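You operate a simulated robot arm through the tools that you are given. There is no shell and no other tool. Be economical: measure what you need, move in short steps, check, and stop when the job is done.

Carry out the task below with a simulated two-armed robot. There is one attempt and no reset: what you move stays moved.

TASK
Dry the cup till leather-hard; lift cup and board down to the bench.
Fine: it stands in the red ring; lamp off again; cup on the board, both hands, on to the battens; leave the other cup. Set down upright: cup.

It is judged by the outcome, as a careful person would: the job done as asked, and still so three seconds after it is handed in. It fails if anything else is knocked over, pushed out of place, dropped, spilled or broken.

THE ROBOT
Two 7-joint arms with two-finger parallel grippers on one trunk, on a base that drives. Base frame: it is fixed to the floor where the robot stands at the start and does not move with it; the origin is under the middle of the robot, x ahead of it, y to its left, z up. Units: mm, degrees, N and s.
The left shoulder is at the start at [60, 143, 926], the right one opposite. With the tool pointing down near the work surface each hand reaches from about 320 to 740 mm from the robot's upright axis, wherever it stands, measured 20 degrees to its own side. Places, roughly: battens on the low bench [2500, 200, 600]; board [1100, 100, 800]; cup (8x8x9 cm) [900, 500, 800]; lamp switch [500, 100, 800]. Payload 1.57 kg a hand.
Tool frame (each hand has its own): the origin (TCP) lies between the finger pads and is the grasp point; the fingertips stand 30 mm ahead of it; z points along the fingers, y is the line along which they close. Largest opening 110 mm; finger width 24, thickness 12; the body of the gripper, 48 by 112 mm, starts 78 mm behind the TCP.
Orientation is that of the tool frame in the base frame, as [roll, pitch, yaw] about the fixed x, y, z axes, in that order (R = Rz(yaw) Ry(pitch) Rx(roll)). With the fingers straight down and closing along the base's y, the tool's x points along the base's -x, its y along +y and its z along -z.

THE INTERFACE
- The arms move only by the tool send_rows. It takes "left_steps", "right_steps" or both (then of equal length, played together; a hand with none holds still); each is a list that holds one entry, the list of rows, each a list of 7 numbers: the shift along the tool's x, y, z in units of 150 mm (1.0 is 150 mm), then the turn, a rotation vector about the tool's x, y, z in units of 120 degrees (1.0 is 120 degrees), then the gripper command, from -1 (fully open) to 1 (shut), values between in proportion. In form: [[[tx, ty, tz, ax, ay, az, fingers], ...]]. A call has 1 to 10 rows; each row is the pose to reach, as a shift and turn from the pose commanded when the call began, along the tool's axes at that moment. A call with a number of a shift or a turn outside -1 to 1 is refused whole. Rows are played at 5 a second. More than 50 mm and 8.6 degrees between two rows, or a gripper value outside its range, and nothing of the call is played. A pose out of reach is approached as far as the arm can. The call stops where the force on the tool passes 40 N (or 10 N more than at its start, if that is more) or the arm is blocked; 0.2 s more then pass. The fingers move at their own pace (about 45 mm/s each) and stop on an object; they squeeze with about 36 N. The grip force told is the motor's: it shows also when the fingers shut on nothing. Time passes only in rows, and 0.2 s behind the last, so rows that repeat a pose let the fingers close. The reply holds the time, the measured pose of the TCP, the force on the tool along the base axes, the opening and the grip force, in the units named above and with some noise, with the torque about the TCP (base axes, N m) and any sound that the robot's microphone picked up.
- Cameras (640 x 400 px; columns grow to the right, rows downward): "scene" is now at [31.5, 13.6, 1528.9]; the picture's right is [0.26, -0.97, 0.00], its down [-0.80, -0.22, -0.56] and it looks along [0.54, 0.15, -0.83] (base axes); focal length 288 px, centre (320, 200). "left" rides on the left gripper at [70, -16, -141] in its tool frame; the picture's right is [0.23, 0.97, 0.00], its down [-0.86, 0.20, -0.48] and it looks along [-0.47, 0.11, 0.88] (tool axes); focal length 222 px, centre (320, 200). "right" rides on the right gripper at [70, 16, -141] in its tool frame; the picture's right is [-0.23, 0.97, 0.00], its down [-0.86, -0.20, -0.48] and it looks along [-0.47, -0.11, 0.88] (tool axes); focal length 222 px, centre (320, 200). There is no depth. A picture from a camera that has moved, and an enlarged one, comes with that camera's place and axes in the base frame and with its lens. The place of the scene camera against the robot may be out by one fixed shift of up to 12 mm in any direction.
- camera(camera): a new picture of that camera. No time passes.
- slide_trunk(by): slides the trunk up (or, below 0, down) by that many mm; the arms and the scene camera ride with it, the base frame stays. It gives what a move gives, with no picture.
- drive_base(legs): drives the robot by 1 to 6 legs, each [ahead, left, turn to the left] in mm, mm and degrees, along the robot's own axes; the way and the turn of a leg run together, so that a leg with both is an arc; at most 1500 mm and 180 degrees a leg. The arms and the cameras ride along, it lands a little off, and it stops where it bumps. It gives what a move gives.
- pan_tilt(pan, tilt): turns the head with the scene camera to pan (to the left, within 86 degrees either way) and tilt (down, from -29 to 69), counted from straight ahead of the robot. It gives what a move gives.
- zoom(camera, box): a new picture of the part [left, top, right, bottom] of that camera's present view, enlarged. No time passes.
- close_job(): hands the job in; it is judged then, once.

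Go step by step. Nothing tells you exact positions but the pictures and the camera data: compare them with the known pose of the tool, close in by small moves and look again before you grip or let go. The budget is 120 turns and 92 pictures, counting those below and the enlarged ones. Unless the task says otherwise, let go and move clear before handing in.

The tools are called after "Request:" as name(argument=value, ...) on one line, values as JSON. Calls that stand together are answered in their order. send_rows: Moves the arms, as the interface text tells. Its arguments: {"type":"object","properties":{"left_steps":{"type":"array","items":{"type":"array","items":{"type":"array","items":{"type":"number"}}}},"right_steps":{"type":"array","items":{"type":"array","items":{"type":"array","items":{"type":"number"}}}}},"required":[]} The other tools are called the same way: slide_trunk (by) slides the trunk up or down; drive_base (legs) drives the base; pan_tilt (pan, tilt) turns the head that bears the scene camera; camera (camera) takes a picture; zoom (camera, box) takes an enlarged picture of a part of a camera's view; close_job () hands the job in.

At the start:

```text
clock: 0.0
left_tcp_pos: [400.0, 306.0, 974.1]
left_orientation: [-180.0, 0.2, 180.0]
left_contact_force: [0.8, -1.0, 0.1]
left_torque: [0.01, -0.01, -0.01]
left_finger_gap: 110.0
left_grasp_force: 0.0
right_tcp_pos: [455.1, -69.9, 1014.0]
right_orientation: [-180.0, 0.1, -179.9]
right_contact_force: [-0.3, 0.6, -0.2]
right_torque: [-0.02, -0.01, 0.0]
right_finger_gap: 110.0
right_grasp_force: 0.1
trunk travel left (down, up): [-525.0, 65.0]
robot x, y, heading: [-1.3, 0.8, -0.1]
head pan, tilt: [15.1, 56.0]
```

scene: 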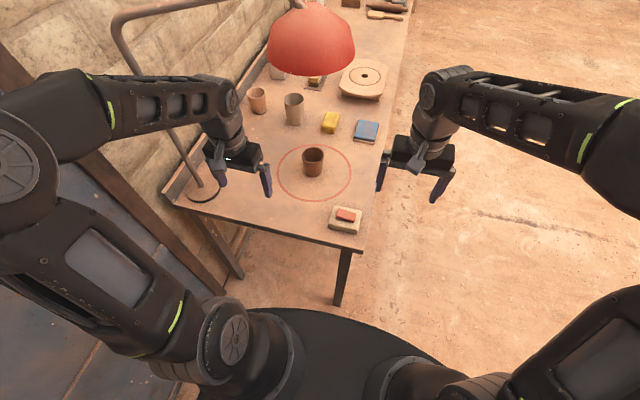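
right: 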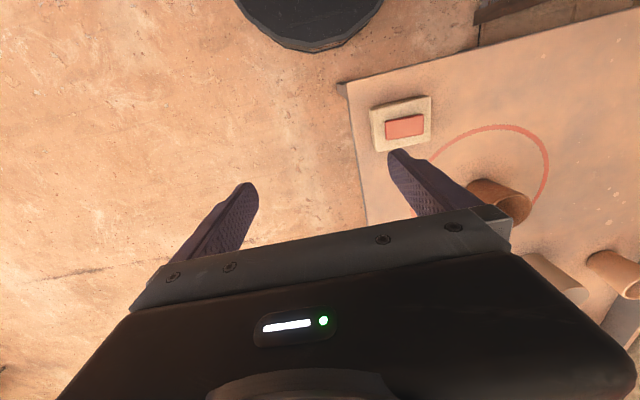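
left: 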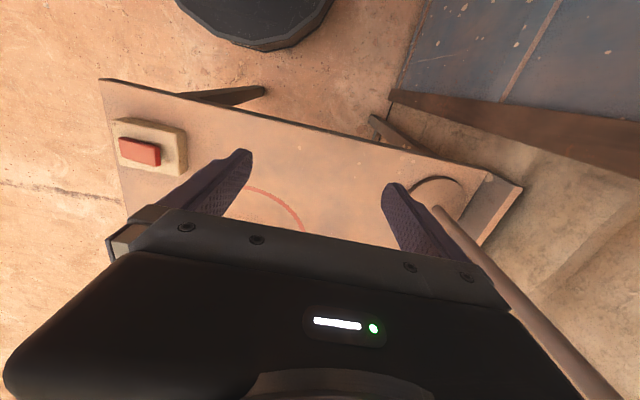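

I see a dark cup in the red ring, with two lighter cups behind it, the switch at about [464, 59] and the board at about [1150, 130]. I'll zoom in to tell the cups apart.

Request:
zoom(camera="scene", box=[160, 60, 400, 240])

Request:
pan_tilt(pan=5, tilt=30)

Request:
camera(camera="scene")

```text
2.22 times, centred on (280, 150) of scene
camera zoom: at [31.5, 13.6, 1528.9], right [0.26, -0.97, 0.0], down [-0.8, -0.22, -0.56], along [0.54, 0.15, -0.83], focal length 639 px, centre (409, 311)
```

zoom: 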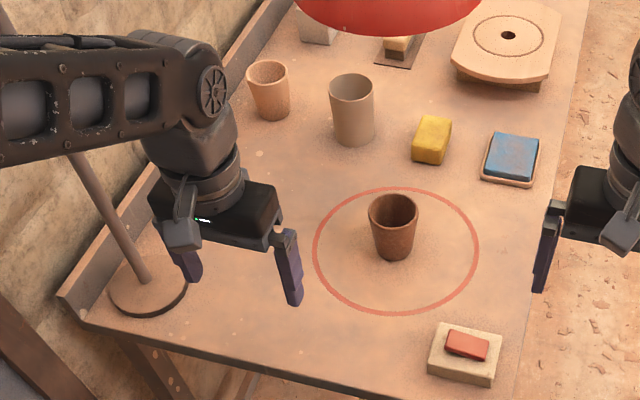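

```text
clock: 0.9
left_tcp_pos: [399.8, 305.7, 972.7]
left_orientation: [180.0, 0.0, -180.0]
left_contact_force: [1.0, 0.3, 0.3]
left_torque: [0.03, -0.01, -0.01]
left_finger_gap: 110.0
left_grasp_force: 0.0
right_tcp_pos: [455.0, -69.3, 1014.2]
right_orientation: [180.0, -0.1, -180.0]
right_contact_force: [0.0, 0.0, -0.1]
right_torque: [0.02, -0.01, -0.02]
right_finger_gap: 110.3
right_grasp_force: 0.1
trunk travel left (down, up): [-525.0, 65.0]
robot x, y, heading: [-2.3, -3.1, -0.1]
head pan, tilt: [5.0, 30.0]
```

```text
87 pictures are left
camera scene: at [52.9, 3.1, 1566.1], right [0.09, -1.0, 0.0], down [-0.5, -0.04, -0.87], along [0.86, 0.08, -0.5], focal length 288 px, centre (320, 200)
```

scene: 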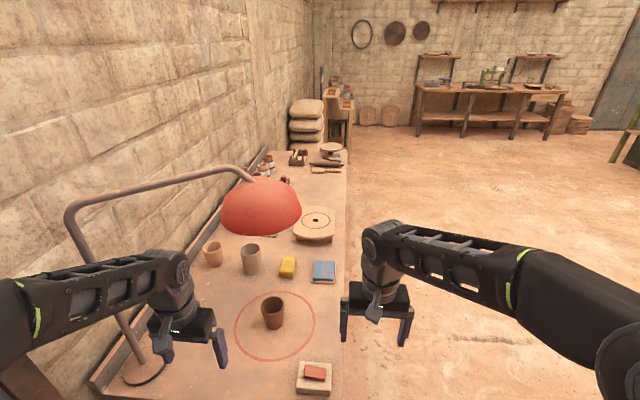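

The listed cup position, [900, 500], matches the pale cup rather than the dark one in the ring. I'll zoom in to measure both against the stated 8x8x9 cm, and also look at the low bench.

Request:
zoom(camera="scene", box=[190, 220, 350, 340])

Request:
zoom(camera="scene", box=[240, 80, 400, 180])

```text
3.33 times, centred on (270, 280) of scene
camera zoom: at [52.9, 3.1, 1566.1], right [0.09, -1.0, 0.0], down [-0.5, -0.04, -0.87], along [0.86, 0.08, -0.5], focal length 959 px, centre (487, -67)
```

zoom: 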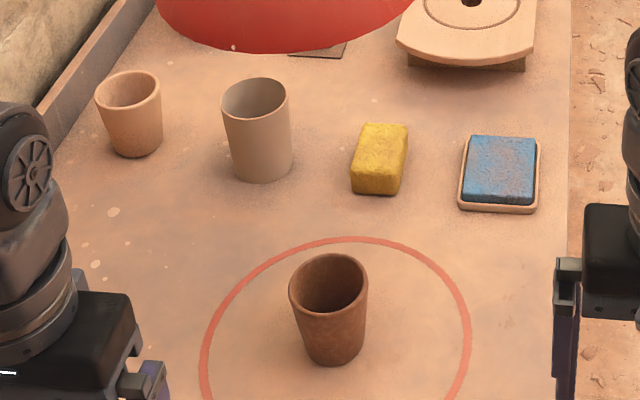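

```text
4.00 times, centred on (320, 130) of scene
camera zoom: at [52.9, 3.1, 1566.1], right [0.09, -1.0, 0.0], down [-0.5, -0.04, -0.87], along [0.86, 0.08, -0.5], focal length 1150 px, centre (320, 480)
```

zoom: 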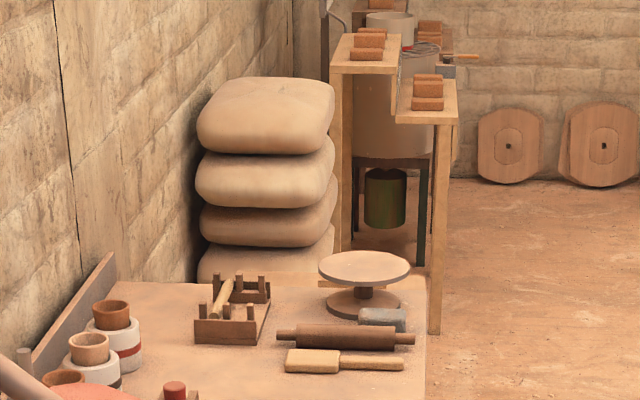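

Both cups measure about the same, but the dark (wet) one stands in the ring under the lamp, as the task says. I take that as the cup to dry, and leave the pale one alone. Next I bring the right hand, closed, over the switch and look.

Request:
send_rows(right_steps=[[[0, 0.25, 0.1, 0, 0, 0, 1], [-0.02, 0.5, 0.25, 0, 0, 0, 1], [-0.03, 0.7, 0.45, 0, 0, 0, 1], [-0.03, 0.83, 0.65, 0, 0, 0, 1], [-0.03, 0.83, 0.65, 0, 0, 0, 1]]])

Request:
camera(camera="right")

Request:
pan_tilt(pan=15, tilt=56)

Request:
camera(camera="scene")

```text
clock: 2.1
left_tcp_pos: [399.5, 305.1, 973.0]
left_orientation: [180.0, 0.2, -180.0]
left_contact_force: [0.0, 0.4, -1.1]
left_torque: [-0.01, 0.0, 0.01]
left_finger_gap: 109.9
left_grasp_force: 0.1
right_tcp_pos: [458.9, 54.9, 917.6]
right_orientation: [180.0, 0.0, -180.0]
right_contact_force: [0.2, 0.2, -0.3]
right_torque: [0.02, 0.0, 0.02]
right_finger_gap: 3.9
right_grasp_force: 0.3
trunk travel left (down, up): [-525.0, 65.0]
robot x, y, heading: [1.1, 0.2, 0.0]
head pan, tilt: [5.0, 30.0]
```

```text
84 pictures are left
camera right: at [390.0, 70.7, 1059.9], right [0.23, 0.97, 0.0], down [0.85, -0.2, 0.48], along [0.47, -0.11, -0.88], focal length 222 px, centre (320, 200)
```

right: 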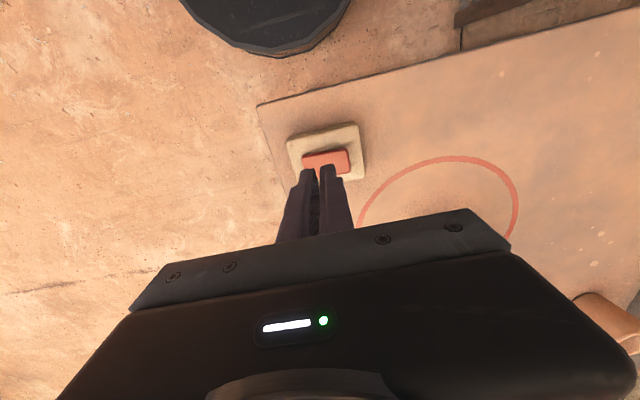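

```text
clock: 3.0
left_tcp_pos: [399.2, 306.3, 974.6]
left_orientation: [-180.0, 0.1, 179.9]
left_contact_force: [0.3, 0.2, -0.2]
left_torque: [0.0, 0.0, 0.01]
left_finger_gap: 110.2
left_grasp_force: 0.1
right_tcp_pos: [460.7, 54.2, 919.2]
right_orientation: [-180.0, 0.0, 180.0]
right_contact_force: [-0.4, 0.5, -0.2]
right_torque: [-0.01, -0.02, 0.02]
right_finger_gap: 0.2
right_grasp_force: 21.2
trunk travel left (down, up): [-525.0, 65.0]
robot x, y, heading: [3.8, -3.2, 0.1]
head pan, tilt: [15.0, 56.0]
```

```text
83 pictures are left
camera scene: at [31.5, 13.6, 1528.9], right [0.26, -0.97, 0.0], down [-0.8, -0.21, -0.56], along [0.54, 0.14, -0.83], focal length 288 px, centre (320, 200)
```

scene: 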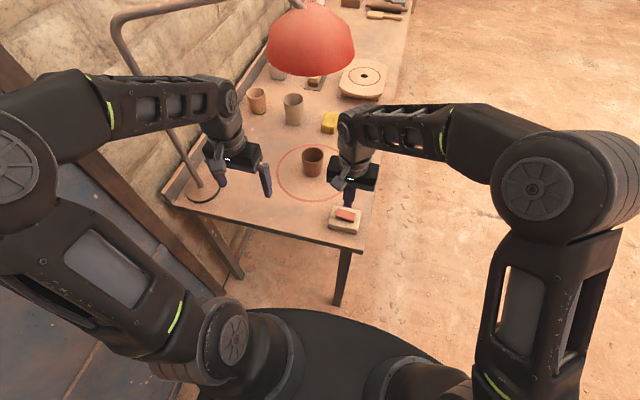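

The button centre comes out at about [467, 58], top around z 825. I press straight down in small steps and come back up.

Request:
send_rows(right_steps=[[[-0.05, 0.02, 0.2, 0, 0, 0, 1], [-0.05, 0.02, 0.3, 0, 0, 0, 1], [-0.05, 0.02, 0.36, 0, 0, 0, 1], [-0.05, 0.02, 0.4, 0, 0, 0, 1], [-0.05, 0.02, 0.43, 0, 0, 0, 1], [-0.05, 0.02, 0.46, 0, 0, 0, 1], [-0.05, 0.02, 0.49, 0, 0, 0, 1]]])

Request:
camera(camera="right")

```text
clock: 4.6
left_tcp_pos: [399.3, 306.2, 973.1]
left_orientation: [179.9, 0.1, 180.0]
left_contact_force: [0.6, -0.1, 0.5]
left_torque: [-0.01, 0.02, -0.03]
left_finger_gap: 110.0
left_grasp_force: 0.2
right_tcp_pos: [467.6, 57.3, 842.3]
right_orientation: [180.0, 0.0, 180.0]
right_contact_force: [0.1, -0.6, 0.8]
right_torque: [0.0, -0.02, 0.02]
right_finger_gap: 0.0
right_grasp_force: 21.3
trunk travel left (down, up): [-525.0, 65.0]
robot x, y, heading: [-1.5, 0.5, 0.3]
head pan, tilt: [15.0, 56.0]
```

```text
82 pictures are left
camera right: at [399.2, 73.3, 985.3], right [0.23, 0.97, 0.0], down [0.86, -0.2, 0.48], along [0.47, -0.11, -0.88], focal length 222 px, centre (320, 200)
```

right: 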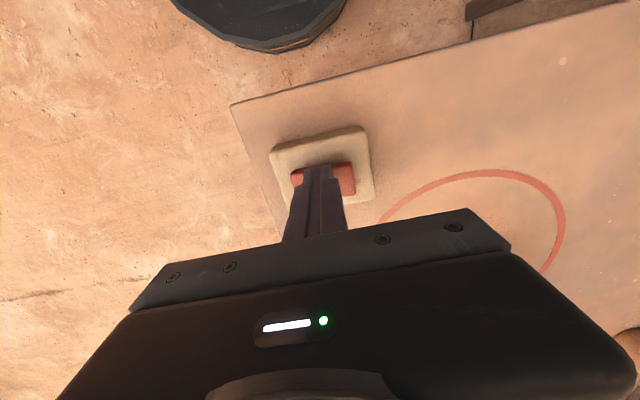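

No contact yet with the tip at z 812, and it sits centred on the red button. I keep going down slowly.

Request:
send_rows(right_steps=[[[0, 0.0, 0.02, 0, 0, 0, 1], [0, 0, 0.04, 0, 0, 0, 1], [0, 0, 0.06, 0, 0, 0, 1], [0, 0, 0.08, 0, 0, 0, 1], [0, 0, 0.1, 0, 0, 0, 1], [0, 0, 0.12, 0, 0, 0, 1]]])

Request:
camera(camera="scene")

```text
clock: 5.7
left_tcp_pos: [399.4, 305.6, 972.8]
left_orientation: [179.9, 0.0, 179.9]
left_contact_force: [-0.1, -0.8, -0.2]
left_torque: [-0.02, 0.02, 0.03]
left_finger_gap: 109.8
left_grasp_force: 0.1
right_tcp_pos: [468.4, 58.7, 835.2]
right_orientation: [179.6, 0.4, -179.9]
right_contact_force: [-8.6, -5.1, 19.3]
right_torque: [-0.2, 0.32, -0.02]
right_finger_gap: 0.0
right_grasp_force: 20.9
trunk travel left (down, up): [-525.0, 65.0]
robot x, y, heading: [-0.7, 2.5, -0.1]
head pan, tilt: [15.0, 56.0]
stopped in row 5 (right hand): the force on the tool passed its limit at 45 N (the readings are from after the stop); the commanded pose is now the measured one
```

```text
81 pictures are left
camera scene: at [29.2, 12.7, 1529.0], right [0.26, -0.97, 0.0], down [-0.8, -0.21, -0.56], along [0.54, 0.14, -0.83], focal length 288 px, centre (320, 200)
```

scene: 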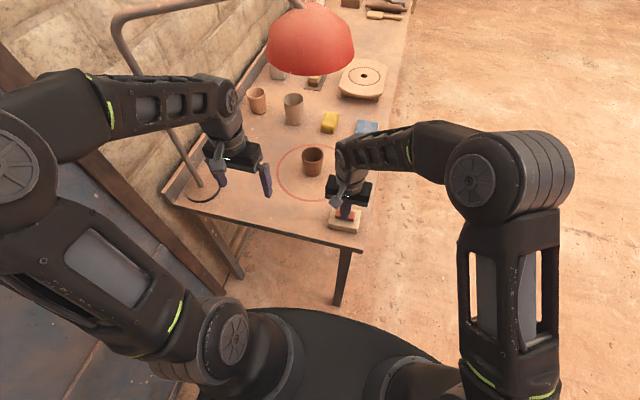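

The button took over 40 N, but I see no lamp light yet. I retract and look.

Request:
send_rows(right_steps=[[[0, 0, -0.1, 0, 0, 0, 1], [0, 0, -0.3, 0, 0, 0, 1], [0, -0.2, -0.5, 0, 0, 0, 1], [0, -0.5, -0.5, 0, 0, 0, 1]]])

Request:
camera(camera="scene")

Request:
zoom(camera="scene", box=[240, 120, 400, 240])

```text
clock: 6.7
left_tcp_pos: [399.2, 306.2, 973.1]
left_orientation: [-180.0, 0.1, 179.9]
left_contact_force: [-0.3, 0.0, 0.2]
left_torque: [0.0, -0.01, -0.01]
left_finger_gap: 110.0
left_grasp_force: 0.0
right_tcp_pos: [470.6, -17.6, 907.4]
right_orientation: [179.7, 0.3, -179.8]
right_contact_force: [-0.5, 0.3, 0.6]
right_torque: [0.03, 0.02, 0.01]
right_finger_gap: 0.1
right_grasp_force: 20.9
trunk travel left (down, up): [-525.0, 65.0]
robot x, y, heading: [1.1, 0.6, 0.1]
head pan, tilt: [15.0, 56.0]
```

```text
80 pictures are left
camera scene: at [31.6, 12.8, 1528.9], right [0.26, -0.97, 0.0], down [-0.8, -0.21, -0.56], along [0.54, 0.15, -0.83], focal length 288 px, centre (320, 200)
```

scene: 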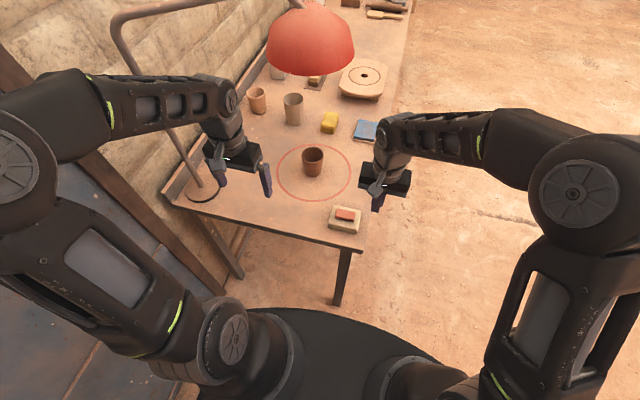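

```text
3.33 times, centred on (320, 180) of scene
camera zoom: at [31.6, 12.8, 1528.9], right [0.26, -0.97, 0.0], down [-0.8, -0.21, -0.56], along [0.54, 0.15, -0.83], focal length 959 px, centre (320, 267)
```

zoom: 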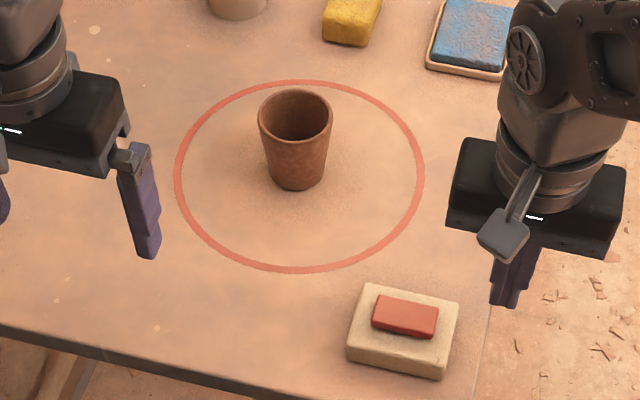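

I can't tell whether the lamp is lit. I zoom on the rocker and the lamp shade.

Request:
zoom(camera="scene", box=[315, 195, 375, 240])

Request:
zoom(camera="scene", box=[240, 0, 380, 100])

```text
8.89 times, centred on (345, 218) of scene
camera zoom: at [31.6, 12.8, 1528.9], right [0.26, -0.97, 0.0], down [-0.8, -0.21, -0.56], along [0.54, 0.15, -0.83], focal length 2556 px, centre (98, 44)
```

zoom: 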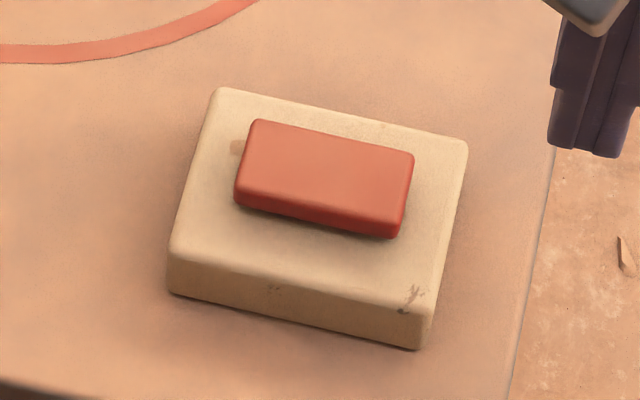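

```text
4.00 times, centred on (310, 50) of scene
camera zoom: at [31.6, 12.8, 1528.9], right [0.26, -0.97, 0.0], down [-0.8, -0.21, -0.56], along [0.54, 0.15, -0.83], focal length 1150 px, centre (360, 800)
```

zoom: 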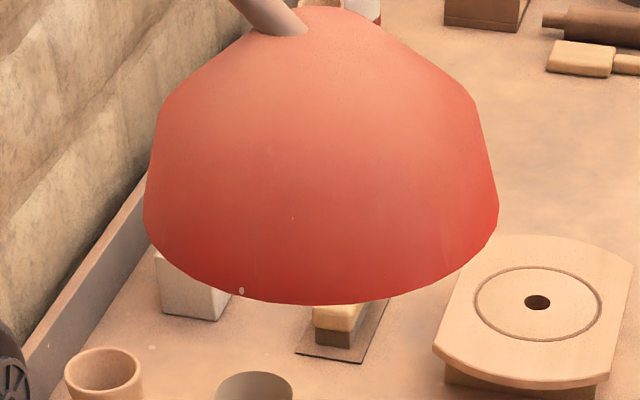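

I can't read the rocker's state from this. I'll wait a few seconds and see whether the cup's colour changes.

Request:
send_rows(right_steps=[[[0, -0.1, 0, 0, 0, 0, 1], [0, -0.1, 0, 0, 0, 0, 1], [0, -0.1, 0, 0, 0, 0, 1], [0, -0.1, 0, 0, 0, 0, 1], [0, -0.1, 0, 0, 0, 0, 1], [0, -0.1, 0, 0, 0, 0, 1], [0, -0.1, 0, 0, 0, 0, 1], [0, -0.1, 0, 0, 0, 0, 1], [0, -0.1, 0, 0, 0, 0, 1], [0, -0.1, 0, 0, 0, 0, 1]]])

Request:
zoom(camera="scene", box=[240, 120, 400, 240])

```text
clock: 8.9
left_tcp_pos: [400.2, 305.9, 972.7]
left_orientation: [-180.0, 0.0, 179.9]
left_contact_force: [0.6, -0.3, 0.0]
left_torque: [0.01, -0.01, -0.02]
left_finger_gap: 110.0
left_grasp_force: 0.1
right_tcp_pos: [468.5, -30.9, 907.1]
right_orientation: [179.7, 0.4, -179.8]
right_contact_force: [-0.3, 0.4, -0.1]
right_torque: [0.02, 0.01, 0.01]
right_finger_gap: 0.2
right_grasp_force: 21.3
trunk travel left (down, up): [-525.0, 65.0]
robot x, y, heading: [2.6, -2.0, -0.1]
head pan, tilt: [15.0, 56.0]
```

```text
3.33 times, centred on (320, 180) of scene
camera zoom: at [31.5, 13.6, 1528.9], right [0.26, -0.97, 0.0], down [-0.8, -0.21, -0.56], along [0.54, 0.14, -0.83], focal length 959 px, centre (320, 267)
```

zoom: 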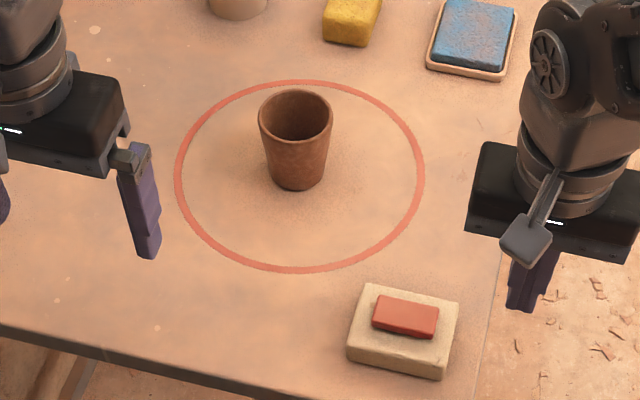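

The table under the lamp may be slightly brighter, but I'm not sure. I wait a little more and compare again.

Request:
send_rows(right_steps=[[[0, 0, 0, 0, 0, 0, 1], [0, 0, 0, 0, 0, 0, 1], [0, 0, 0, 0, 0, 0, 1], [0, 0, 0, 0, 0, 0, 1], [0, 0, 0, 0, 0, 0, 1], [0, 0, 0, 0, 0, 0, 1], [0, 0, 0, 0, 0, 0, 1], [0, 0, 0, 0, 0, 0, 1], [0, 0, 0, 0, 0, 0, 1], [0, 0, 0, 0, 0, 0, 1]]])

Request:
send_rows(right_steps=[[[0, 0, 0, 0, 0, 0, 1], [0, 0, 0, 0, 0, 0, 1], [0, 0, 0, 0, 0, 0, 1], [0, 0, 0, 0, 0, 0, 1], [0, 0, 0, 0, 0, 0, 1], [0, 0, 0, 0, 0, 0, 1], [0, 0, 0, 0, 0, 0, 1], [0, 0, 0, 0, 0, 0, 1], [0, 0, 0, 0, 0, 0, 1], [0, 0, 0, 0, 0, 0, 1]]])

Request:
zoom(camera="scene", box=[240, 120, 400, 240])

```text
clock: 11.1
left_tcp_pos: [400.5, 305.5, 972.3]
left_orientation: [-180.0, 0.1, -180.0]
left_contact_force: [0.4, 0.1, -0.7]
left_torque: [-0.02, 0.0, 0.02]
left_finger_gap: 109.8
left_grasp_force: 0.0
right_tcp_pos: [468.5, -30.5, 907.3]
right_orientation: [179.7, 0.4, -179.8]
right_contact_force: [-0.1, 0.2, 1.2]
right_torque: [0.0, 0.01, -0.01]
right_finger_gap: 0.0
right_grasp_force: 21.0
trunk travel left (down, up): [-525.0, 65.0]
robot x, y, heading: [-1.4, -0.4, 0.1]
head pan, tilt: [15.0, 56.0]
```

```text
clock: 13.3
left_tcp_pos: [400.3, 306.3, 973.2]
left_orientation: [180.0, 0.0, 180.0]
left_contact_force: [-0.7, 0.5, 0.0]
left_torque: [0.02, -0.01, 0.0]
left_finger_gap: 110.0
left_grasp_force: 0.0
right_tcp_pos: [469.0, -30.8, 908.0]
right_orientation: [179.6, 0.4, -179.9]
right_contact_force: [-0.1, -0.5, 0.1]
right_torque: [0.03, -0.02, 0.01]
right_finger_gap: 0.3
right_grasp_force: 21.0
trunk travel left (down, up): [-525.0, 65.0]
robot x, y, heading: [-2.8, -0.4, 0.0]
head pan, tilt: [15.0, 56.0]
```

```text
3.33 times, centred on (320, 180) of scene
camera zoom: at [31.5, 13.6, 1528.9], right [0.26, -0.97, 0.0], down [-0.8, -0.21, -0.56], along [0.54, 0.14, -0.83], focal length 959 px, centre (320, 267)
```

zoom: 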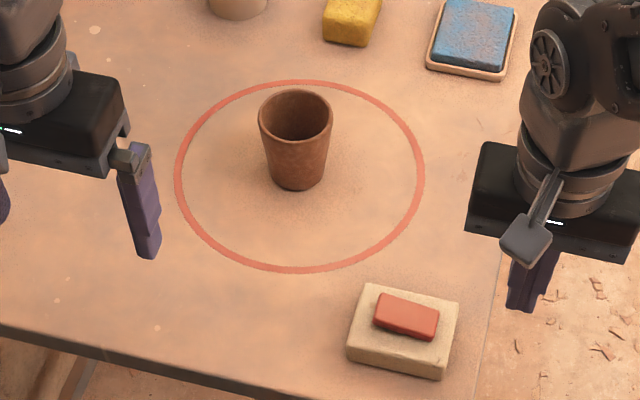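

The rocker's tilt and the light look different from a moment ago. I zoom on the switch to compare.

Request:
zoom(camera="scene", box=[315, 195, 375, 240])

```text
8.89 times, centred on (345, 218) of scene
camera zoom: at [31.5, 13.6, 1528.9], right [0.26, -0.97, 0.0], down [-0.8, -0.21, -0.56], along [0.54, 0.14, -0.83], focal length 2556 px, centre (98, 44)
```

zoom: 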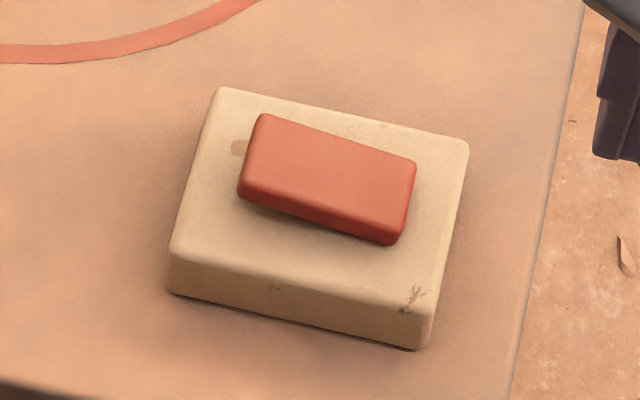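

The rocker has flipped back by itself: its left end was down after the press and is up again now. So the lamp may have been on briefly, or the press didn't latch. I press the left end (y about 72) firmly.

Request:
send_rows(right_steps=[[[0, 0.3, 0, 0, 0, 0, 1], [0.01, 0.55, 0.1, 0, 0, 0, 1], [0.01, 0.687, 0.25, 0, 0, 0, 1], [0.01, 0.687, 0.36, 0, 0, 0, 1], [0.01, 0.687, 0.42, 0, 0, 0, 1], [0.01, 0.687, 0.46, 0, 0, 0, 1], [0.01, 0.687, 0.49, 0, 0, 0, 1], [0.01, 0.687, 0.52, 0, 0, 0, 1], [0.01, 0.687, 0.55, 0, 0, 0, 1]]])

Request:
send_rows(right_steps=[[[0, 0, -0.1, 0, 0, 0, 1], [0, -0.1, -0.4, 0, 0, 0, 1], [0, -0.4, -0.5, 0, 0, 0, 1], [0, -0.65, -0.5, 0, 0, 0, 1]]])

Request:
zoom(camera="scene", box=[240, 120, 400, 240])

```text
clock: 15.3
left_tcp_pos: [398.5, 305.2, 974.5]
left_orientation: [-180.0, 0.1, 179.9]
left_contact_force: [0.9, -0.4, -0.8]
left_torque: [-0.03, -0.01, 0.01]
left_finger_gap: 109.9
left_grasp_force: 0.0
right_tcp_pos: [467.2, 73.8, 835.6]
right_orientation: [179.4, 0.7, -179.9]
right_contact_force: [-10.4, -5.1, 23.1]
right_torque: [-0.39, 0.39, -0.07]
right_finger_gap: 0.0
right_grasp_force: 21.5
trunk travel left (down, up): [-525.0, 65.0]
robot x, y, heading: [-3.2, 0.1, 0.2]
head pan, tilt: [15.0, 56.0]
heard: click
stopped in row 9 (right hand): the force on the tool passed its limit at 46 N (the readings are from after the stop); the commanded pose is now the measured one
```

```text
clock: 16.3
left_tcp_pos: [400.2, 305.5, 972.6]
left_orientation: [180.0, 0.1, 180.0]
left_contact_force: [0.6, -0.8, 0.2]
left_torque: [0.02, 0.0, 0.03]
left_finger_gap: 110.0
left_grasp_force: 0.1
right_tcp_pos: [470.4, -24.3, 907.6]
right_orientation: [179.4, 0.7, -179.9]
right_contact_force: [0.0, -0.4, -0.8]
right_torque: [0.0, -0.02, -0.01]
right_finger_gap: 0.1
right_grasp_force: 21.3
trunk travel left (down, up): [-525.0, 65.0]
robot x, y, heading: [1.1, -1.2, 0.1]
head pan, tilt: [15.0, 56.0]
```

```text
3.33 times, centred on (320, 180) of scene
camera zoom: at [31.3, 13.1, 1528.9], right [0.26, -0.97, 0.0], down [-0.8, -0.21, -0.56], along [0.54, 0.15, -0.83], focal length 959 px, centre (320, 267)
```

zoom: 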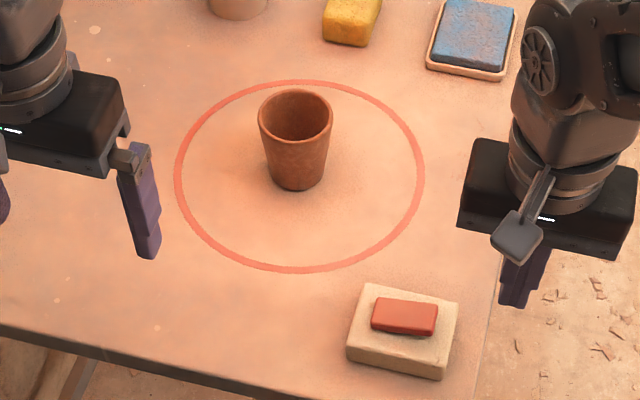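

A click, and the ring is now clearly lit, so the lamp is on. I wait and watch the cup's colour.

Request:
send_rows(right_steps=[[[0, 0, 0, 0, 0, 0, 1], [0, 0, 0, 0, 0, 0, 1], [0, 0, 0, 0, 0, 0, 1], [0, 0, 0, 0, 0, 0, 1], [0, 0, 0, 0, 0, 0, 1], [0, 0, 0, 0, 0, 0, 1], [0, 0, 0, 0, 0, 0, 1], [0, 0, 0, 0, 0, 0, 1], [0, 0, 0, 0, 0, 0, 1], [0, 0, 0, 0, 0, 0, 1]]])

Request:
zoom(camera="scene", box=[240, 80, 400, 200])

```text
clock: 18.5
left_tcp_pos: [399.8, 304.7, 973.2]
left_orientation: [-180.0, 0.1, -180.0]
left_contact_force: [0.0, -0.7, 0.6]
left_torque: [0.03, -0.01, 0.05]
left_finger_gap: 110.0
left_grasp_force: 0.1
right_tcp_pos: [471.0, -24.6, 907.4]
right_orientation: [179.4, 0.8, -179.9]
right_contact_force: [0.3, 0.7, 0.3]
right_torque: [0.0, -0.01, -0.01]
right_finger_gap: 0.0
right_grasp_force: 21.2
trunk travel left (down, up): [-525.0, 65.0]
robot x, y, heading: [-0.6, -1.6, -0.2]
head pan, tilt: [15.0, 56.0]
```

```text
3.33 times, centred on (320, 140) of scene
camera zoom: at [31.4, 13.6, 1528.9], right [0.26, -0.97, 0.0], down [-0.8, -0.21, -0.56], along [0.54, 0.14, -0.83], focal length 959 px, centre (320, 400)
```

zoom: 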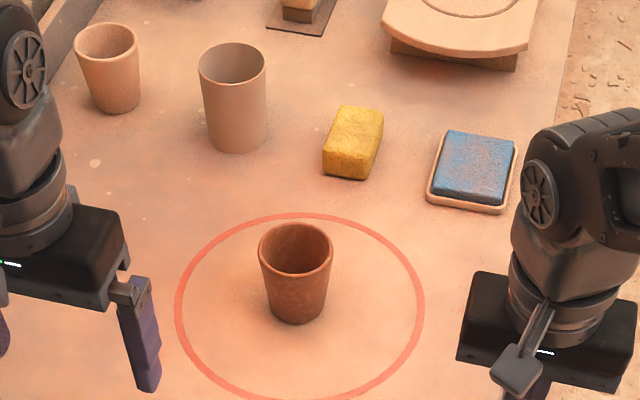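

The cup is still dark brown. I keep waiting with the lamp on.

Request:
send_rows(right_steps=[[[0, 0, 0, 0, 0, 0, 1], [0, 0, 0, 0, 0, 0, 1], [0, 0, 0, 0, 0, 0, 1], [0, 0, 0, 0, 0, 0, 1], [0, 0, 0, 0, 0, 0, 1], [0, 0, 0, 0, 0, 0, 1], [0, 0, 0, 0, 0, 0, 1], [0, 0, 0, 0, 0, 0, 1], [0, 0, 0, 0, 0, 0, 1], [0, 0, 0, 0, 0, 0, 1]]])

Request:
send_rows(right_steps=[[[0, 0, 0, 0, 0, 0, 1], [0, 0, 0, 0, 0, 0, 1], [0, 0, 0, 0, 0, 0, 1], [0, 0, 0, 0, 0, 0, 1], [0, 0, 0, 0, 0, 0, 1], [0, 0, 0, 0, 0, 0, 1], [0, 0, 0, 0, 0, 0, 1], [0, 0, 0, 0, 0, 0, 1], [0, 0, 0, 0, 0, 0, 1], [0, 0, 0, 0, 0, 0, 1]]])

Request:
zoom(camera="scene", box=[240, 120, 400, 240])

```text
clock: 20.7
left_tcp_pos: [399.4, 305.6, 973.2]
left_orientation: [-180.0, 0.1, -180.0]
left_contact_force: [1.5, -0.3, -0.1]
left_torque: [0.0, -0.02, 0.0]
left_finger_gap: 110.1
left_grasp_force: 0.0
right_tcp_pos: [471.4, -24.0, 907.7]
right_orientation: [179.4, 0.7, -179.9]
right_contact_force: [0.2, 0.0, -0.2]
right_torque: [0.01, 0.0, -0.03]
right_finger_gap: 0.2
right_grasp_force: 21.2
trunk travel left (down, up): [-525.0, 65.0]
robot x, y, heading: [-0.2, 1.8, 0.0]
head pan, tilt: [15.0, 56.0]
```

```text
clock: 22.9
left_tcp_pos: [400.6, 304.7, 972.9]
left_orientation: [180.0, 0.0, -179.9]
left_contact_force: [-0.2, -0.1, 0.3]
left_torque: [-0.02, -0.01, 0.0]
left_finger_gap: 110.2
left_grasp_force: 0.1
right_tcp_pos: [469.8, -23.6, 907.3]
right_orientation: [179.4, 0.8, -179.9]
right_contact_force: [-0.1, 0.4, -0.2]
right_torque: [-0.01, 0.01, -0.01]
right_finger_gap: 0.0
right_grasp_force: 21.2
trunk travel left (down, up): [-525.0, 65.0]
robot x, y, heading: [-0.2, 1.2, 0.1]
head pan, tilt: [15.0, 56.0]
```

```text
3.33 times, centred on (320, 180) of scene
camera zoom: at [31.4, 13.6, 1528.9], right [0.26, -0.97, 0.0], down [-0.8, -0.21, -0.56], along [0.54, 0.14, -0.83], focal length 959 px, centre (320, 267)
```

zoom: 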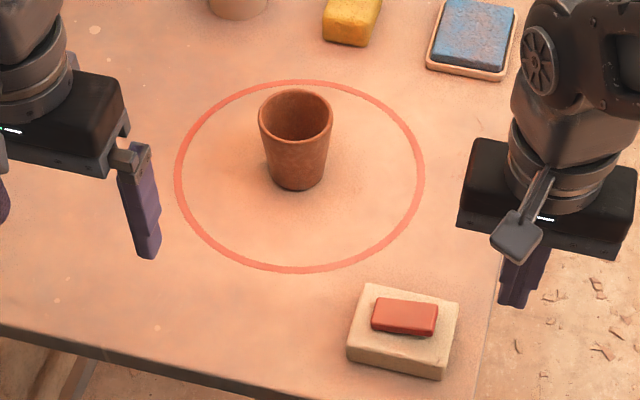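

The cup may be a touch lighter; drying is slow. I keep waiting.

Request:
send_rows(right_steps=[[[0, 0, 0, 0, 0, 0, 1], [0, 0, 0, 0, 0, 0, 1], [0, 0, 0, 0, 0, 0, 1], [0, 0, 0, 0, 0, 0, 1], [0, 0, 0, 0, 0, 0, 1], [0, 0, 0, 0, 0, 0, 1], [0, 0, 0, 0, 0, 0, 1], [0, 0, 0, 0, 0, 0, 1], [0, 0, 0, 0, 0, 0, 1], [0, 0, 0, 0, 0, 0, 1]]])

Request:
send_rows(right_steps=[[[0, 0, 0, 0, 0, 0, 1], [0, 0, 0, 0, 0, 0, 1], [0, 0, 0, 0, 0, 0, 1], [0, 0, 0, 0, 0, 0, 1], [0, 0, 0, 0, 0, 0, 1], [0, 0, 0, 0, 0, 0, 1], [0, 0, 0, 0, 0, 0, 1], [0, 0, 0, 0, 0, 0, 1], [0, 0, 0, 0, 0, 0, 1], [0, 0, 0, 0, 0, 0, 1]]])

Request:
zoom(camera="scene", box=[240, 80, 400, 200])

```text
clock: 25.1
left_tcp_pos: [401.3, 305.8, 973.4]
left_orientation: [-180.0, 0.2, 180.0]
left_contact_force: [0.8, 1.1, 0.1]
left_torque: [-0.01, 0.02, 0.02]
left_finger_gap: 110.0
left_grasp_force: 0.0
right_tcp_pos: [470.3, -24.3, 908.0]
right_orientation: [179.4, 0.6, -179.9]
right_contact_force: [0.7, 0.2, 0.3]
right_torque: [0.01, 0.01, 0.0]
right_finger_gap: 0.0
right_grasp_force: 21.4
trunk travel left (down, up): [-525.0, 65.0]
robot x, y, heading: [-1.9, -2.5, 0.1]
head pan, tilt: [15.0, 56.0]
```

```text
clock: 27.3
left_tcp_pos: [400.9, 304.8, 972.2]
left_orientation: [-180.0, 0.2, -180.0]
left_contact_force: [-0.3, 0.0, -0.2]
left_torque: [-0.01, 0.01, 0.05]
left_finger_gap: 110.0
left_grasp_force: 0.0
right_tcp_pos: [470.0, -23.5, 907.6]
right_orientation: [179.4, 0.6, -179.9]
right_contact_force: [-0.7, -0.5, -0.2]
right_torque: [-0.02, 0.0, 0.04]
right_finger_gap: 0.1
right_grasp_force: 21.5
trunk travel left (down, up): [-525.0, 65.0]
robot x, y, heading: [-2.2, -0.8, -0.2]
head pan, tilt: [15.0, 56.0]
```

```text
3.33 times, centred on (320, 140) of scene
camera zoom: at [31.4, 13.6, 1528.9], right [0.26, -0.97, 0.0], down [-0.8, -0.21, -0.56], along [0.54, 0.14, -0.83], focal length 959 px, centre (320, 400)
```

zoom: 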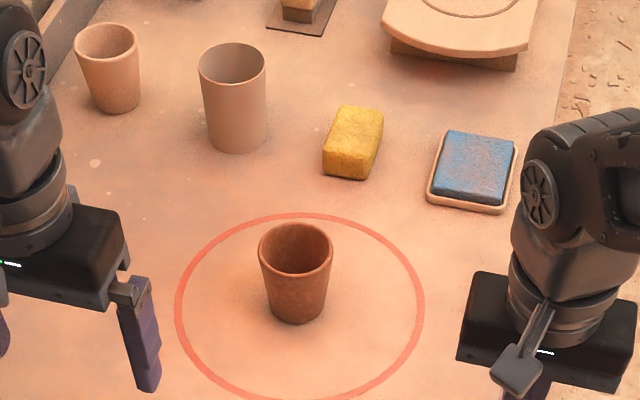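

Only a subtle change so far. I wait about 9 s more, then compare.

Request:
send_rows(right_steps=[[[0, 0, 0, 0, 0, 0, 1], [0, 0, 0, 0, 0, 0, 1], [0, 0, 0, 0, 0, 0, 1], [0, 0, 0, 0, 0, 0, 1], [0, 0, 0, 0, 0, 0, 1], [0, 0, 0, 0, 0, 0, 1], [0, 0, 0, 0, 0, 0, 1], [0, 0, 0, 0, 0, 0, 1], [0, 0, 0, 0, 0, 0, 1], [0, 0, 0, 0, 0, 0, 1]]])

Request:
send_rows(right_steps=[[[0, 0, 0, 0, 0, 0, 1], [0, 0, 0, 0, 0, 0, 1], [0, 0, 0, 0, 0, 0, 1], [0, 0, 0, 0, 0, 0, 1], [0, 0, 0, 0, 0, 0, 1], [0, 0, 0, 0, 0, 0, 1], [0, 0, 0, 0, 0, 0, 1], [0, 0, 0, 0, 0, 0, 1], [0, 0, 0, 0, 0, 0, 1], [0, 0, 0, 0, 0, 0, 1]]])

Request:
send_rows(right_steps=[[[0, 0, 0, 0, 0, 0, 1], [0, 0, 0, 0, 0, 0, 1], [0, 0, 0, 0, 0, 0, 1], [0, 0, 0, 0, 0, 0, 1], [0, 0, 0, 0, 0, 0, 1], [0, 0, 0, 0, 0, 0, 1], [0, 0, 0, 0, 0, 0, 1], [0, 0, 0, 0, 0, 0, 1], [0, 0, 0, 0, 0, 0, 1], [0, 0, 0, 0, 0, 0, 1]]])

Request:
send_rows(right_steps=[[[0, 0, 0, 0, 0, 0, 1], [0, 0, 0, 0, 0, 0, 1], [0, 0, 0, 0, 0, 0, 1], [0, 0, 0, 0, 0, 0, 1], [0, 0, 0, 0, 0, 0, 1], [0, 0, 0, 0, 0, 0, 1], [0, 0, 0, 0, 0, 0, 1], [0, 0, 0, 0, 0, 0, 1], [0, 0, 0, 0, 0, 0, 1], [0, 0, 0, 0, 0, 0, 1]]])

Request:
zoom(camera="scene", box=[240, 80, 400, 200])

```text
clock: 29.5
left_tcp_pos: [400.2, 305.7, 972.8]
left_orientation: [180.0, 0.1, 180.0]
left_contact_force: [0.1, -0.9, -0.5]
left_torque: [0.0, 0.03, 0.01]
left_finger_gap: 110.2
left_grasp_force: 0.1
right_tcp_pos: [469.7, -23.3, 908.3]
right_orientation: [179.4, 0.7, -179.9]
right_contact_force: [0.2, -0.4, 0.4]
right_torque: [0.01, 0.0, 0.04]
right_finger_gap: 0.3
right_grasp_force: 21.9
trunk travel left (down, up): [-525.0, 65.0]
robot x, y, heading: [1.3, 1.0, -0.1]
head pan, tilt: [15.0, 56.0]
```

```text
clock: 31.7
left_tcp_pos: [399.4, 305.8, 973.7]
left_orientation: [-180.0, 0.2, -180.0]
left_contact_force: [-1.0, 0.1, 0.5]
left_torque: [0.0, -0.03, 0.04]
left_finger_gap: 110.1
left_grasp_force: 0.1
right_tcp_pos: [471.4, -24.4, 907.3]
right_orientation: [179.3, 0.6, -179.9]
right_contact_force: [-0.6, 0.0, 0.1]
right_torque: [-0.01, -0.04, 0.02]
right_finger_gap: 0.0
right_grasp_force: 21.6
trunk travel left (down, up): [-525.0, 65.0]
robot x, y, heading: [-2.2, 0.0, 0.2]
head pan, tilt: [15.0, 56.0]
```

```text
clock: 33.9
left_tcp_pos: [399.3, 305.9, 973.2]
left_orientation: [180.0, 0.1, -179.9]
left_contact_force: [0.7, 0.8, -0.4]
left_torque: [0.0, -0.01, -0.01]
left_finger_gap: 109.7
left_grasp_force: 0.0
right_tcp_pos: [470.9, -24.9, 908.5]
right_orientation: [179.3, 0.8, -179.9]
right_contact_force: [0.4, 0.5, 0.6]
right_torque: [0.03, 0.03, -0.01]
right_finger_gap: 0.0
right_grasp_force: 20.9
trunk travel left (down, up): [-525.0, 65.0]
robot x, y, heading: [3.4, 0.3, 0.1]
head pan, tilt: [15.0, 56.0]
```

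```text
clock: 36.1
left_tcp_pos: [399.9, 305.5, 973.4]
left_orientation: [-180.0, 0.1, -180.0]
left_contact_force: [0.3, 0.3, 0.7]
left_torque: [0.0, 0.03, 0.0]
left_finger_gap: 110.0
left_grasp_force: 0.2
right_tcp_pos: [471.3, -24.2, 908.3]
right_orientation: [179.5, 0.7, -179.9]
right_contact_force: [0.3, 0.6, 0.6]
right_torque: [0.03, 0.02, 0.0]
right_finger_gap: 0.1
right_grasp_force: 20.9
trunk travel left (down, up): [-525.0, 65.0]
robot x, y, heading: [-1.5, -3.1, -0.1]
head pan, tilt: [15.0, 56.0]
```

```text
3.33 times, centred on (320, 140) of scene
camera zoom: at [31.4, 13.6, 1528.9], right [0.26, -0.97, 0.0], down [-0.8, -0.21, -0.56], along [0.54, 0.14, -0.83], focal length 959 px, centre (320, 400)
```

zoom: 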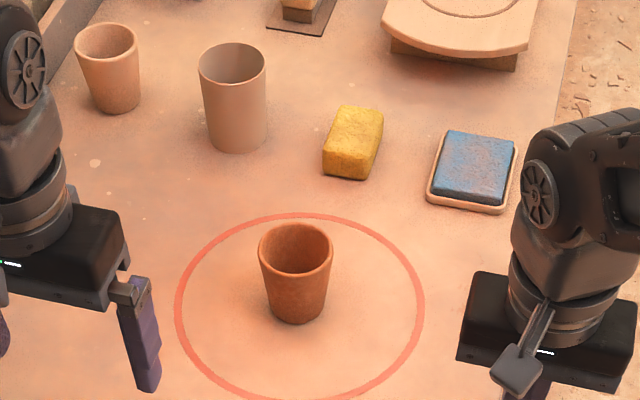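

The cup is clearly lightening now, so it is the right one and it is drying. I keep watching in short steps so I don't overdo it.

Request:
send_rows(right_steps=[[[0, 0, 0, 0, 0, 0, 1], [0, 0, 0, 0, 0, 0, 1], [0, 0, 0, 0, 0, 0, 1], [0, 0, 0, 0, 0, 0, 1], [0, 0, 0, 0, 0, 0, 1], [0, 0, 0, 0, 0, 0, 1], [0, 0, 0, 0, 0, 0, 1], [0, 0, 0, 0, 0, 0, 1], [0, 0, 0, 0, 0, 0, 1], [0, 0, 0, 0, 0, 0, 1]]])

Request:
send_rows(right_steps=[[[0, 0, 0, 0, 0, 0, 1], [0, 0, 0, 0, 0, 0, 1], [0, 0, 0, 0, 0, 0, 1], [0, 0, 0, 0, 0, 0, 1], [0, 0, 0, 0, 0, 0, 1], [0, 0, 0, 0, 0, 0, 1], [0, 0, 0, 0, 0, 0, 1], [0, 0, 0, 0, 0, 0, 1], [0, 0, 0, 0, 0, 0, 1], [0, 0, 0, 0, 0, 0, 1]]])

Request:
zoom(camera="scene", box=[240, 80, 400, 200])

```text
clock: 38.3
left_tcp_pos: [399.7, 305.2, 973.0]
left_orientation: [-180.0, 0.1, 179.9]
left_contact_force: [-1.0, 0.0, -0.3]
left_torque: [0.01, 0.0, 0.0]
left_finger_gap: 109.9
left_grasp_force: 0.1
right_tcp_pos: [471.4, -24.8, 909.0]
right_orientation: [179.4, 0.7, -179.9]
right_contact_force: [-0.3, 0.1, -0.3]
right_torque: [0.0, 0.04, 0.03]
right_finger_gap: 0.3
right_grasp_force: 21.2
trunk travel left (down, up): [-525.0, 65.0]
robot x, y, heading: [0.2, -2.7, 0.2]
head pan, tilt: [15.0, 56.0]
```

```text
clock: 40.5
left_tcp_pos: [399.2, 305.7, 972.8]
left_orientation: [180.0, 0.1, -180.0]
left_contact_force: [-0.6, 0.7, 0.1]
left_torque: [-0.01, 0.0, 0.0]
left_finger_gap: 110.1
left_grasp_force: 0.0
right_tcp_pos: [471.5, -24.8, 907.1]
right_orientation: [179.3, 0.7, -179.9]
right_contact_force: [0.4, 0.3, -0.4]
right_torque: [0.01, -0.01, -0.02]
right_finger_gap: 0.1
right_grasp_force: 22.0
trunk travel left (down, up): [-525.0, 65.0]
robot x, y, heading: [3.9, 3.0, 0.2]
head pan, tilt: [15.0, 56.0]
```

```text
3.33 times, centred on (320, 140) of scene
camera zoom: at [31.4, 13.6, 1528.9], right [0.26, -0.97, 0.0], down [-0.8, -0.21, -0.56], along [0.54, 0.14, -0.83], focal length 959 px, centre (320, 400)
```

zoom: 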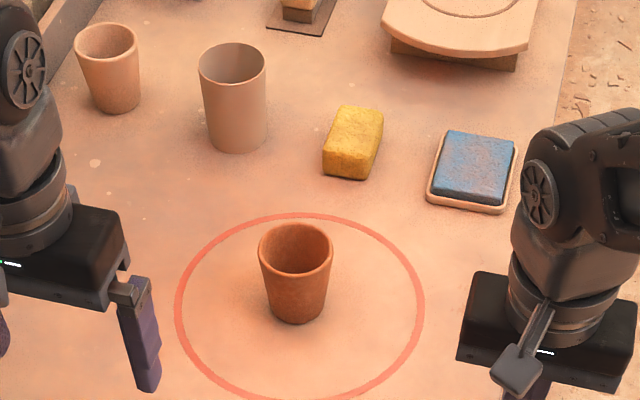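

Slightly lighter still. I wait another 4–5 s.

Request:
send_rows(right_steps=[[[0, 0, 0, 0, 0, 0, 1], [0, 0, 0, 0, 0, 0, 1], [0, 0, 0, 0, 0, 0, 1], [0, 0, 0, 0, 0, 0, 1], [0, 0, 0, 0, 0, 0, 1], [0, 0, 0, 0, 0, 0, 1], [0, 0, 0, 0, 0, 0, 1], [0, 0, 0, 0, 0, 0, 1], [0, 0, 0, 0, 0, 0, 1], [0, 0, 0, 0, 0, 0, 1]]])

Request:
send_rows(right_steps=[[[0, 0, 0, 0, 0, 0, 1], [0, 0, 0, 0, 0, 0, 1], [0, 0, 0, 0, 0, 0, 1], [0, 0, 0, 0, 0, 0, 1], [0, 0, 0, 0, 0, 0, 1], [0, 0, 0, 0, 0, 0, 1], [0, 0, 0, 0, 0, 0, 1], [0, 0, 0, 0, 0, 0, 1], [0, 0, 0, 0, 0, 0, 1], [0, 0, 0, 0, 0, 0, 1]]])

Request:
zoom(camera="scene", box=[240, 80, 400, 200])

```text
clock: 42.7
left_tcp_pos: [400.0, 307.4, 972.7]
left_orientation: [180.0, 0.2, 179.9]
left_contact_force: [0.7, 0.4, -0.2]
left_torque: [-0.02, -0.01, 0.02]
left_finger_gap: 110.0
left_grasp_force: 0.1
right_tcp_pos: [471.0, -23.8, 908.4]
right_orientation: [179.4, 0.7, -179.9]
right_contact_force: [0.2, -0.2, 0.2]
right_torque: [-0.02, 0.03, 0.01]
right_finger_gap: 0.0
right_grasp_force: 21.0
trunk travel left (down, up): [-525.0, 65.0]
robot x, y, heading: [-2.5, -2.0, 0.1]
head pan, tilt: [15.0, 56.0]
```

```text
clock: 44.9
left_tcp_pos: [399.1, 305.8, 974.3]
left_orientation: [-180.0, 0.1, 179.9]
left_contact_force: [-0.1, -0.8, -0.7]
left_torque: [0.01, -0.01, 0.03]
left_finger_gap: 109.7
left_grasp_force: 0.0
right_tcp_pos: [471.0, -24.1, 907.9]
right_orientation: [179.4, 0.7, -180.0]
right_contact_force: [-0.4, 0.5, -0.5]
right_torque: [0.0, 0.02, 0.01]
right_finger_gap: 0.1
right_grasp_force: 21.5
trunk travel left (down, up): [-525.0, 65.0]
robot x, y, heading: [1.7, 0.4, -0.2]
head pan, tilt: [15.0, 56.0]
```

```text
3.33 times, centred on (320, 140) of scene
camera zoom: at [31.4, 13.6, 1528.9], right [0.26, -0.97, 0.0], down [-0.8, -0.21, -0.56], along [0.54, 0.14, -0.83], focal length 959 px, centre (320, 400)
```

zoom: 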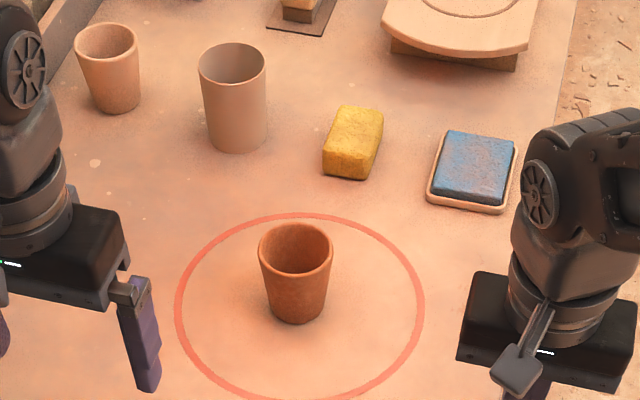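

The cup changed from wet-dark to a mid tone and has held there from 36 to 45 s, between wet and the bone-dry pale of the other cup. I take that as leather-hard, and now press the right end of the rocker to switch the lamp off.

Request:
send_rows(right_steps=[[[0.02, 0.25, 0.1, 0, 0, 0, 1], [0.02, 0.46, 0.2, 0, 0, 0, 1], [0.02, 0.46, 0.36, 0, 0, 0, 1], [0.02, 0.46, 0.42, 0, 0, 0, 1], [0.02, 0.46, 0.46, 0, 0, 0, 1], [0.02, 0.46, 0.49, 0, 0, 0, 1], [0.02, 0.46, 0.52, 0, 0, 0, 1], [0.02, 0.46, 0.55, 0, 0, 0, 1]]])

Request:
send_rows(right_steps=[[[0, 0, -0.1, 0, 0, 0, 1], [0, -0.1, -0.4, 0, 0, 0, 1], [0, -0.4, -0.6, 0, 0, 0, 1], [0, -0.65, -0.7, 0, 0, 0, 1]]])

Request:
zoom(camera="scene", box=[240, 120, 400, 240])

```text
clock: 46.5
left_tcp_pos: [398.7, 304.8, 973.9]
left_orientation: [180.0, 0.2, 179.9]
left_contact_force: [0.0, -0.8, -0.8]
left_torque: [-0.02, -0.01, 0.01]
left_finger_gap: 109.9
left_grasp_force: 0.1
right_tcp_pos: [467.9, 44.4, 834.4]
right_orientation: [179.4, 1.0, -180.0]
right_contact_force: [-10.0, -8.5, 25.4]
right_torque: [-0.03, 0.37, 0.13]
right_finger_gap: 0.0
right_grasp_force: 21.4
trunk travel left (down, up): [-525.0, 65.0]
robot x, y, heading: [1.1, -2.0, -0.0]
head pan, tilt: [15.0, 56.0]
heard: click
stopped in row 8 (right hand): the force on the tool passed its limit at 48 N (the readings are from after the stop); the commanded pose is now the measured one
```

```text
refused: row 3 steps farther than a row can; nothing moved
```

```text
3.33 times, centred on (320, 180) of scene
camera zoom: at [28.4, 12.4, 1529.3], right [0.26, -0.97, 0.0], down [-0.8, -0.21, -0.56], along [0.54, 0.14, -0.83], focal length 959 px, centre (320, 267)
```

zoom: 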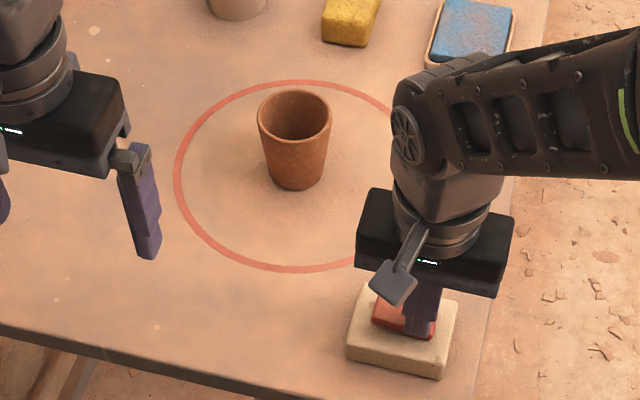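

Click: the lamp is off and the cup is visibly lighter than at the start. Now I retract the right hand and tilt the left hand 45° forward, so it can take the cup without coming under the lamp.

Request:
send_rows(right_steps=[[[0, 0, -0.1, 0, 0, 0, 1], [0, -0.1, -0.35, 0, 0, 0, 1], [0, -0.35, -0.5, 0, 0, 0, 1], [0, -0.6, -0.6, 0, 0, 0, 1], [0, -0.85, -0.75, 0, 0, 0, 1], [0, -1.0, -0.9, 0, 0, 0, 1]]], left_steps=[[[0, 0, 0, 0, -0.0625, 0, -1], [-0.1, -0.1, 0, 0, -0.125, 0, -1], [-0.2, -0.3, 0, 0, -0.1875, 0, -1], [-0.4, -0.45, 0, 0, -0.25, 0, -1], [-0.6, -0.6, 0, 0, -0.3125, 0, -1], [-0.75, -0.73, 0, 0, -0.375, 0, -1]]])

Request:
camera(camera="left")

Request:
camera(camera="scene")

```text
clock: 47.9
left_tcp_pos: [512.0, 195.0, 974.0]
left_orientation: [-179.9, 44.9, 179.9]
left_contact_force: [0.5, -0.1, -0.3]
left_torque: [0.0, 0.01, 0.02]
left_finger_gap: 110.1
left_grasp_force: 0.1
right_tcp_pos: [466.0, -105.1, 965.5]
right_orientation: [179.3, 1.0, -180.0]
right_contact_force: [-0.3, -0.7, 0.0]
right_torque: [0.01, 0.02, -0.03]
right_finger_gap: 0.0
right_grasp_force: 21.0
trunk travel left (down, up): [-525.0, 65.0]
robot x, y, heading: [-3.2, -1.4, 0.1]
head pan, tilt: [15.0, 56.0]
```

```text
65 pictures are left
camera left: at [361.5, 179.3, 1023.6], right [-0.16, 0.97, -0.16], down [0.27, 0.2, 0.94], along [0.95, 0.11, -0.29], focal length 222 px, centre (320, 200)
```

left: 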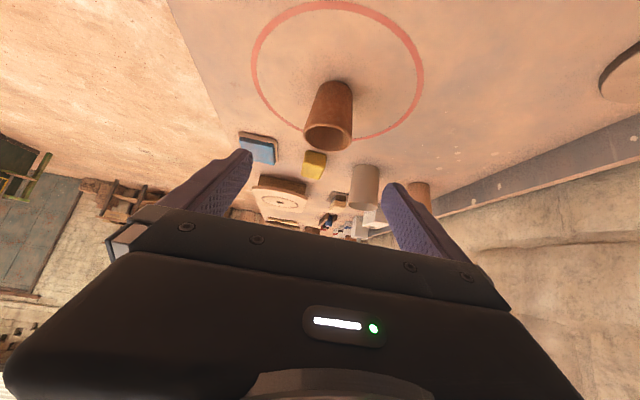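

```text
64 pictures are left
camera scene: at [31.5, 12.9, 1528.9], right [0.26, -0.97, 0.0], down [-0.8, -0.21, -0.56], along [0.54, 0.14, -0.83], focal length 288 px, centre (320, 200)
```

scene: 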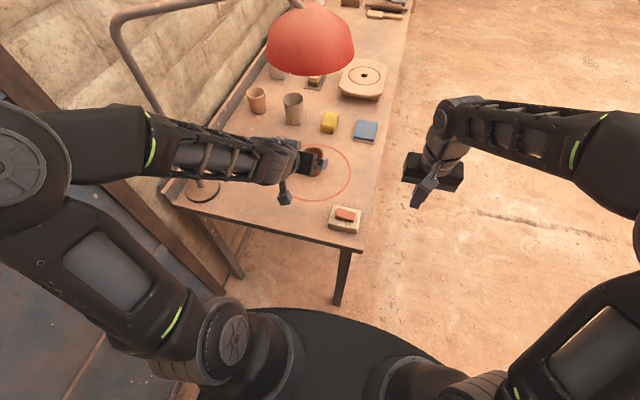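

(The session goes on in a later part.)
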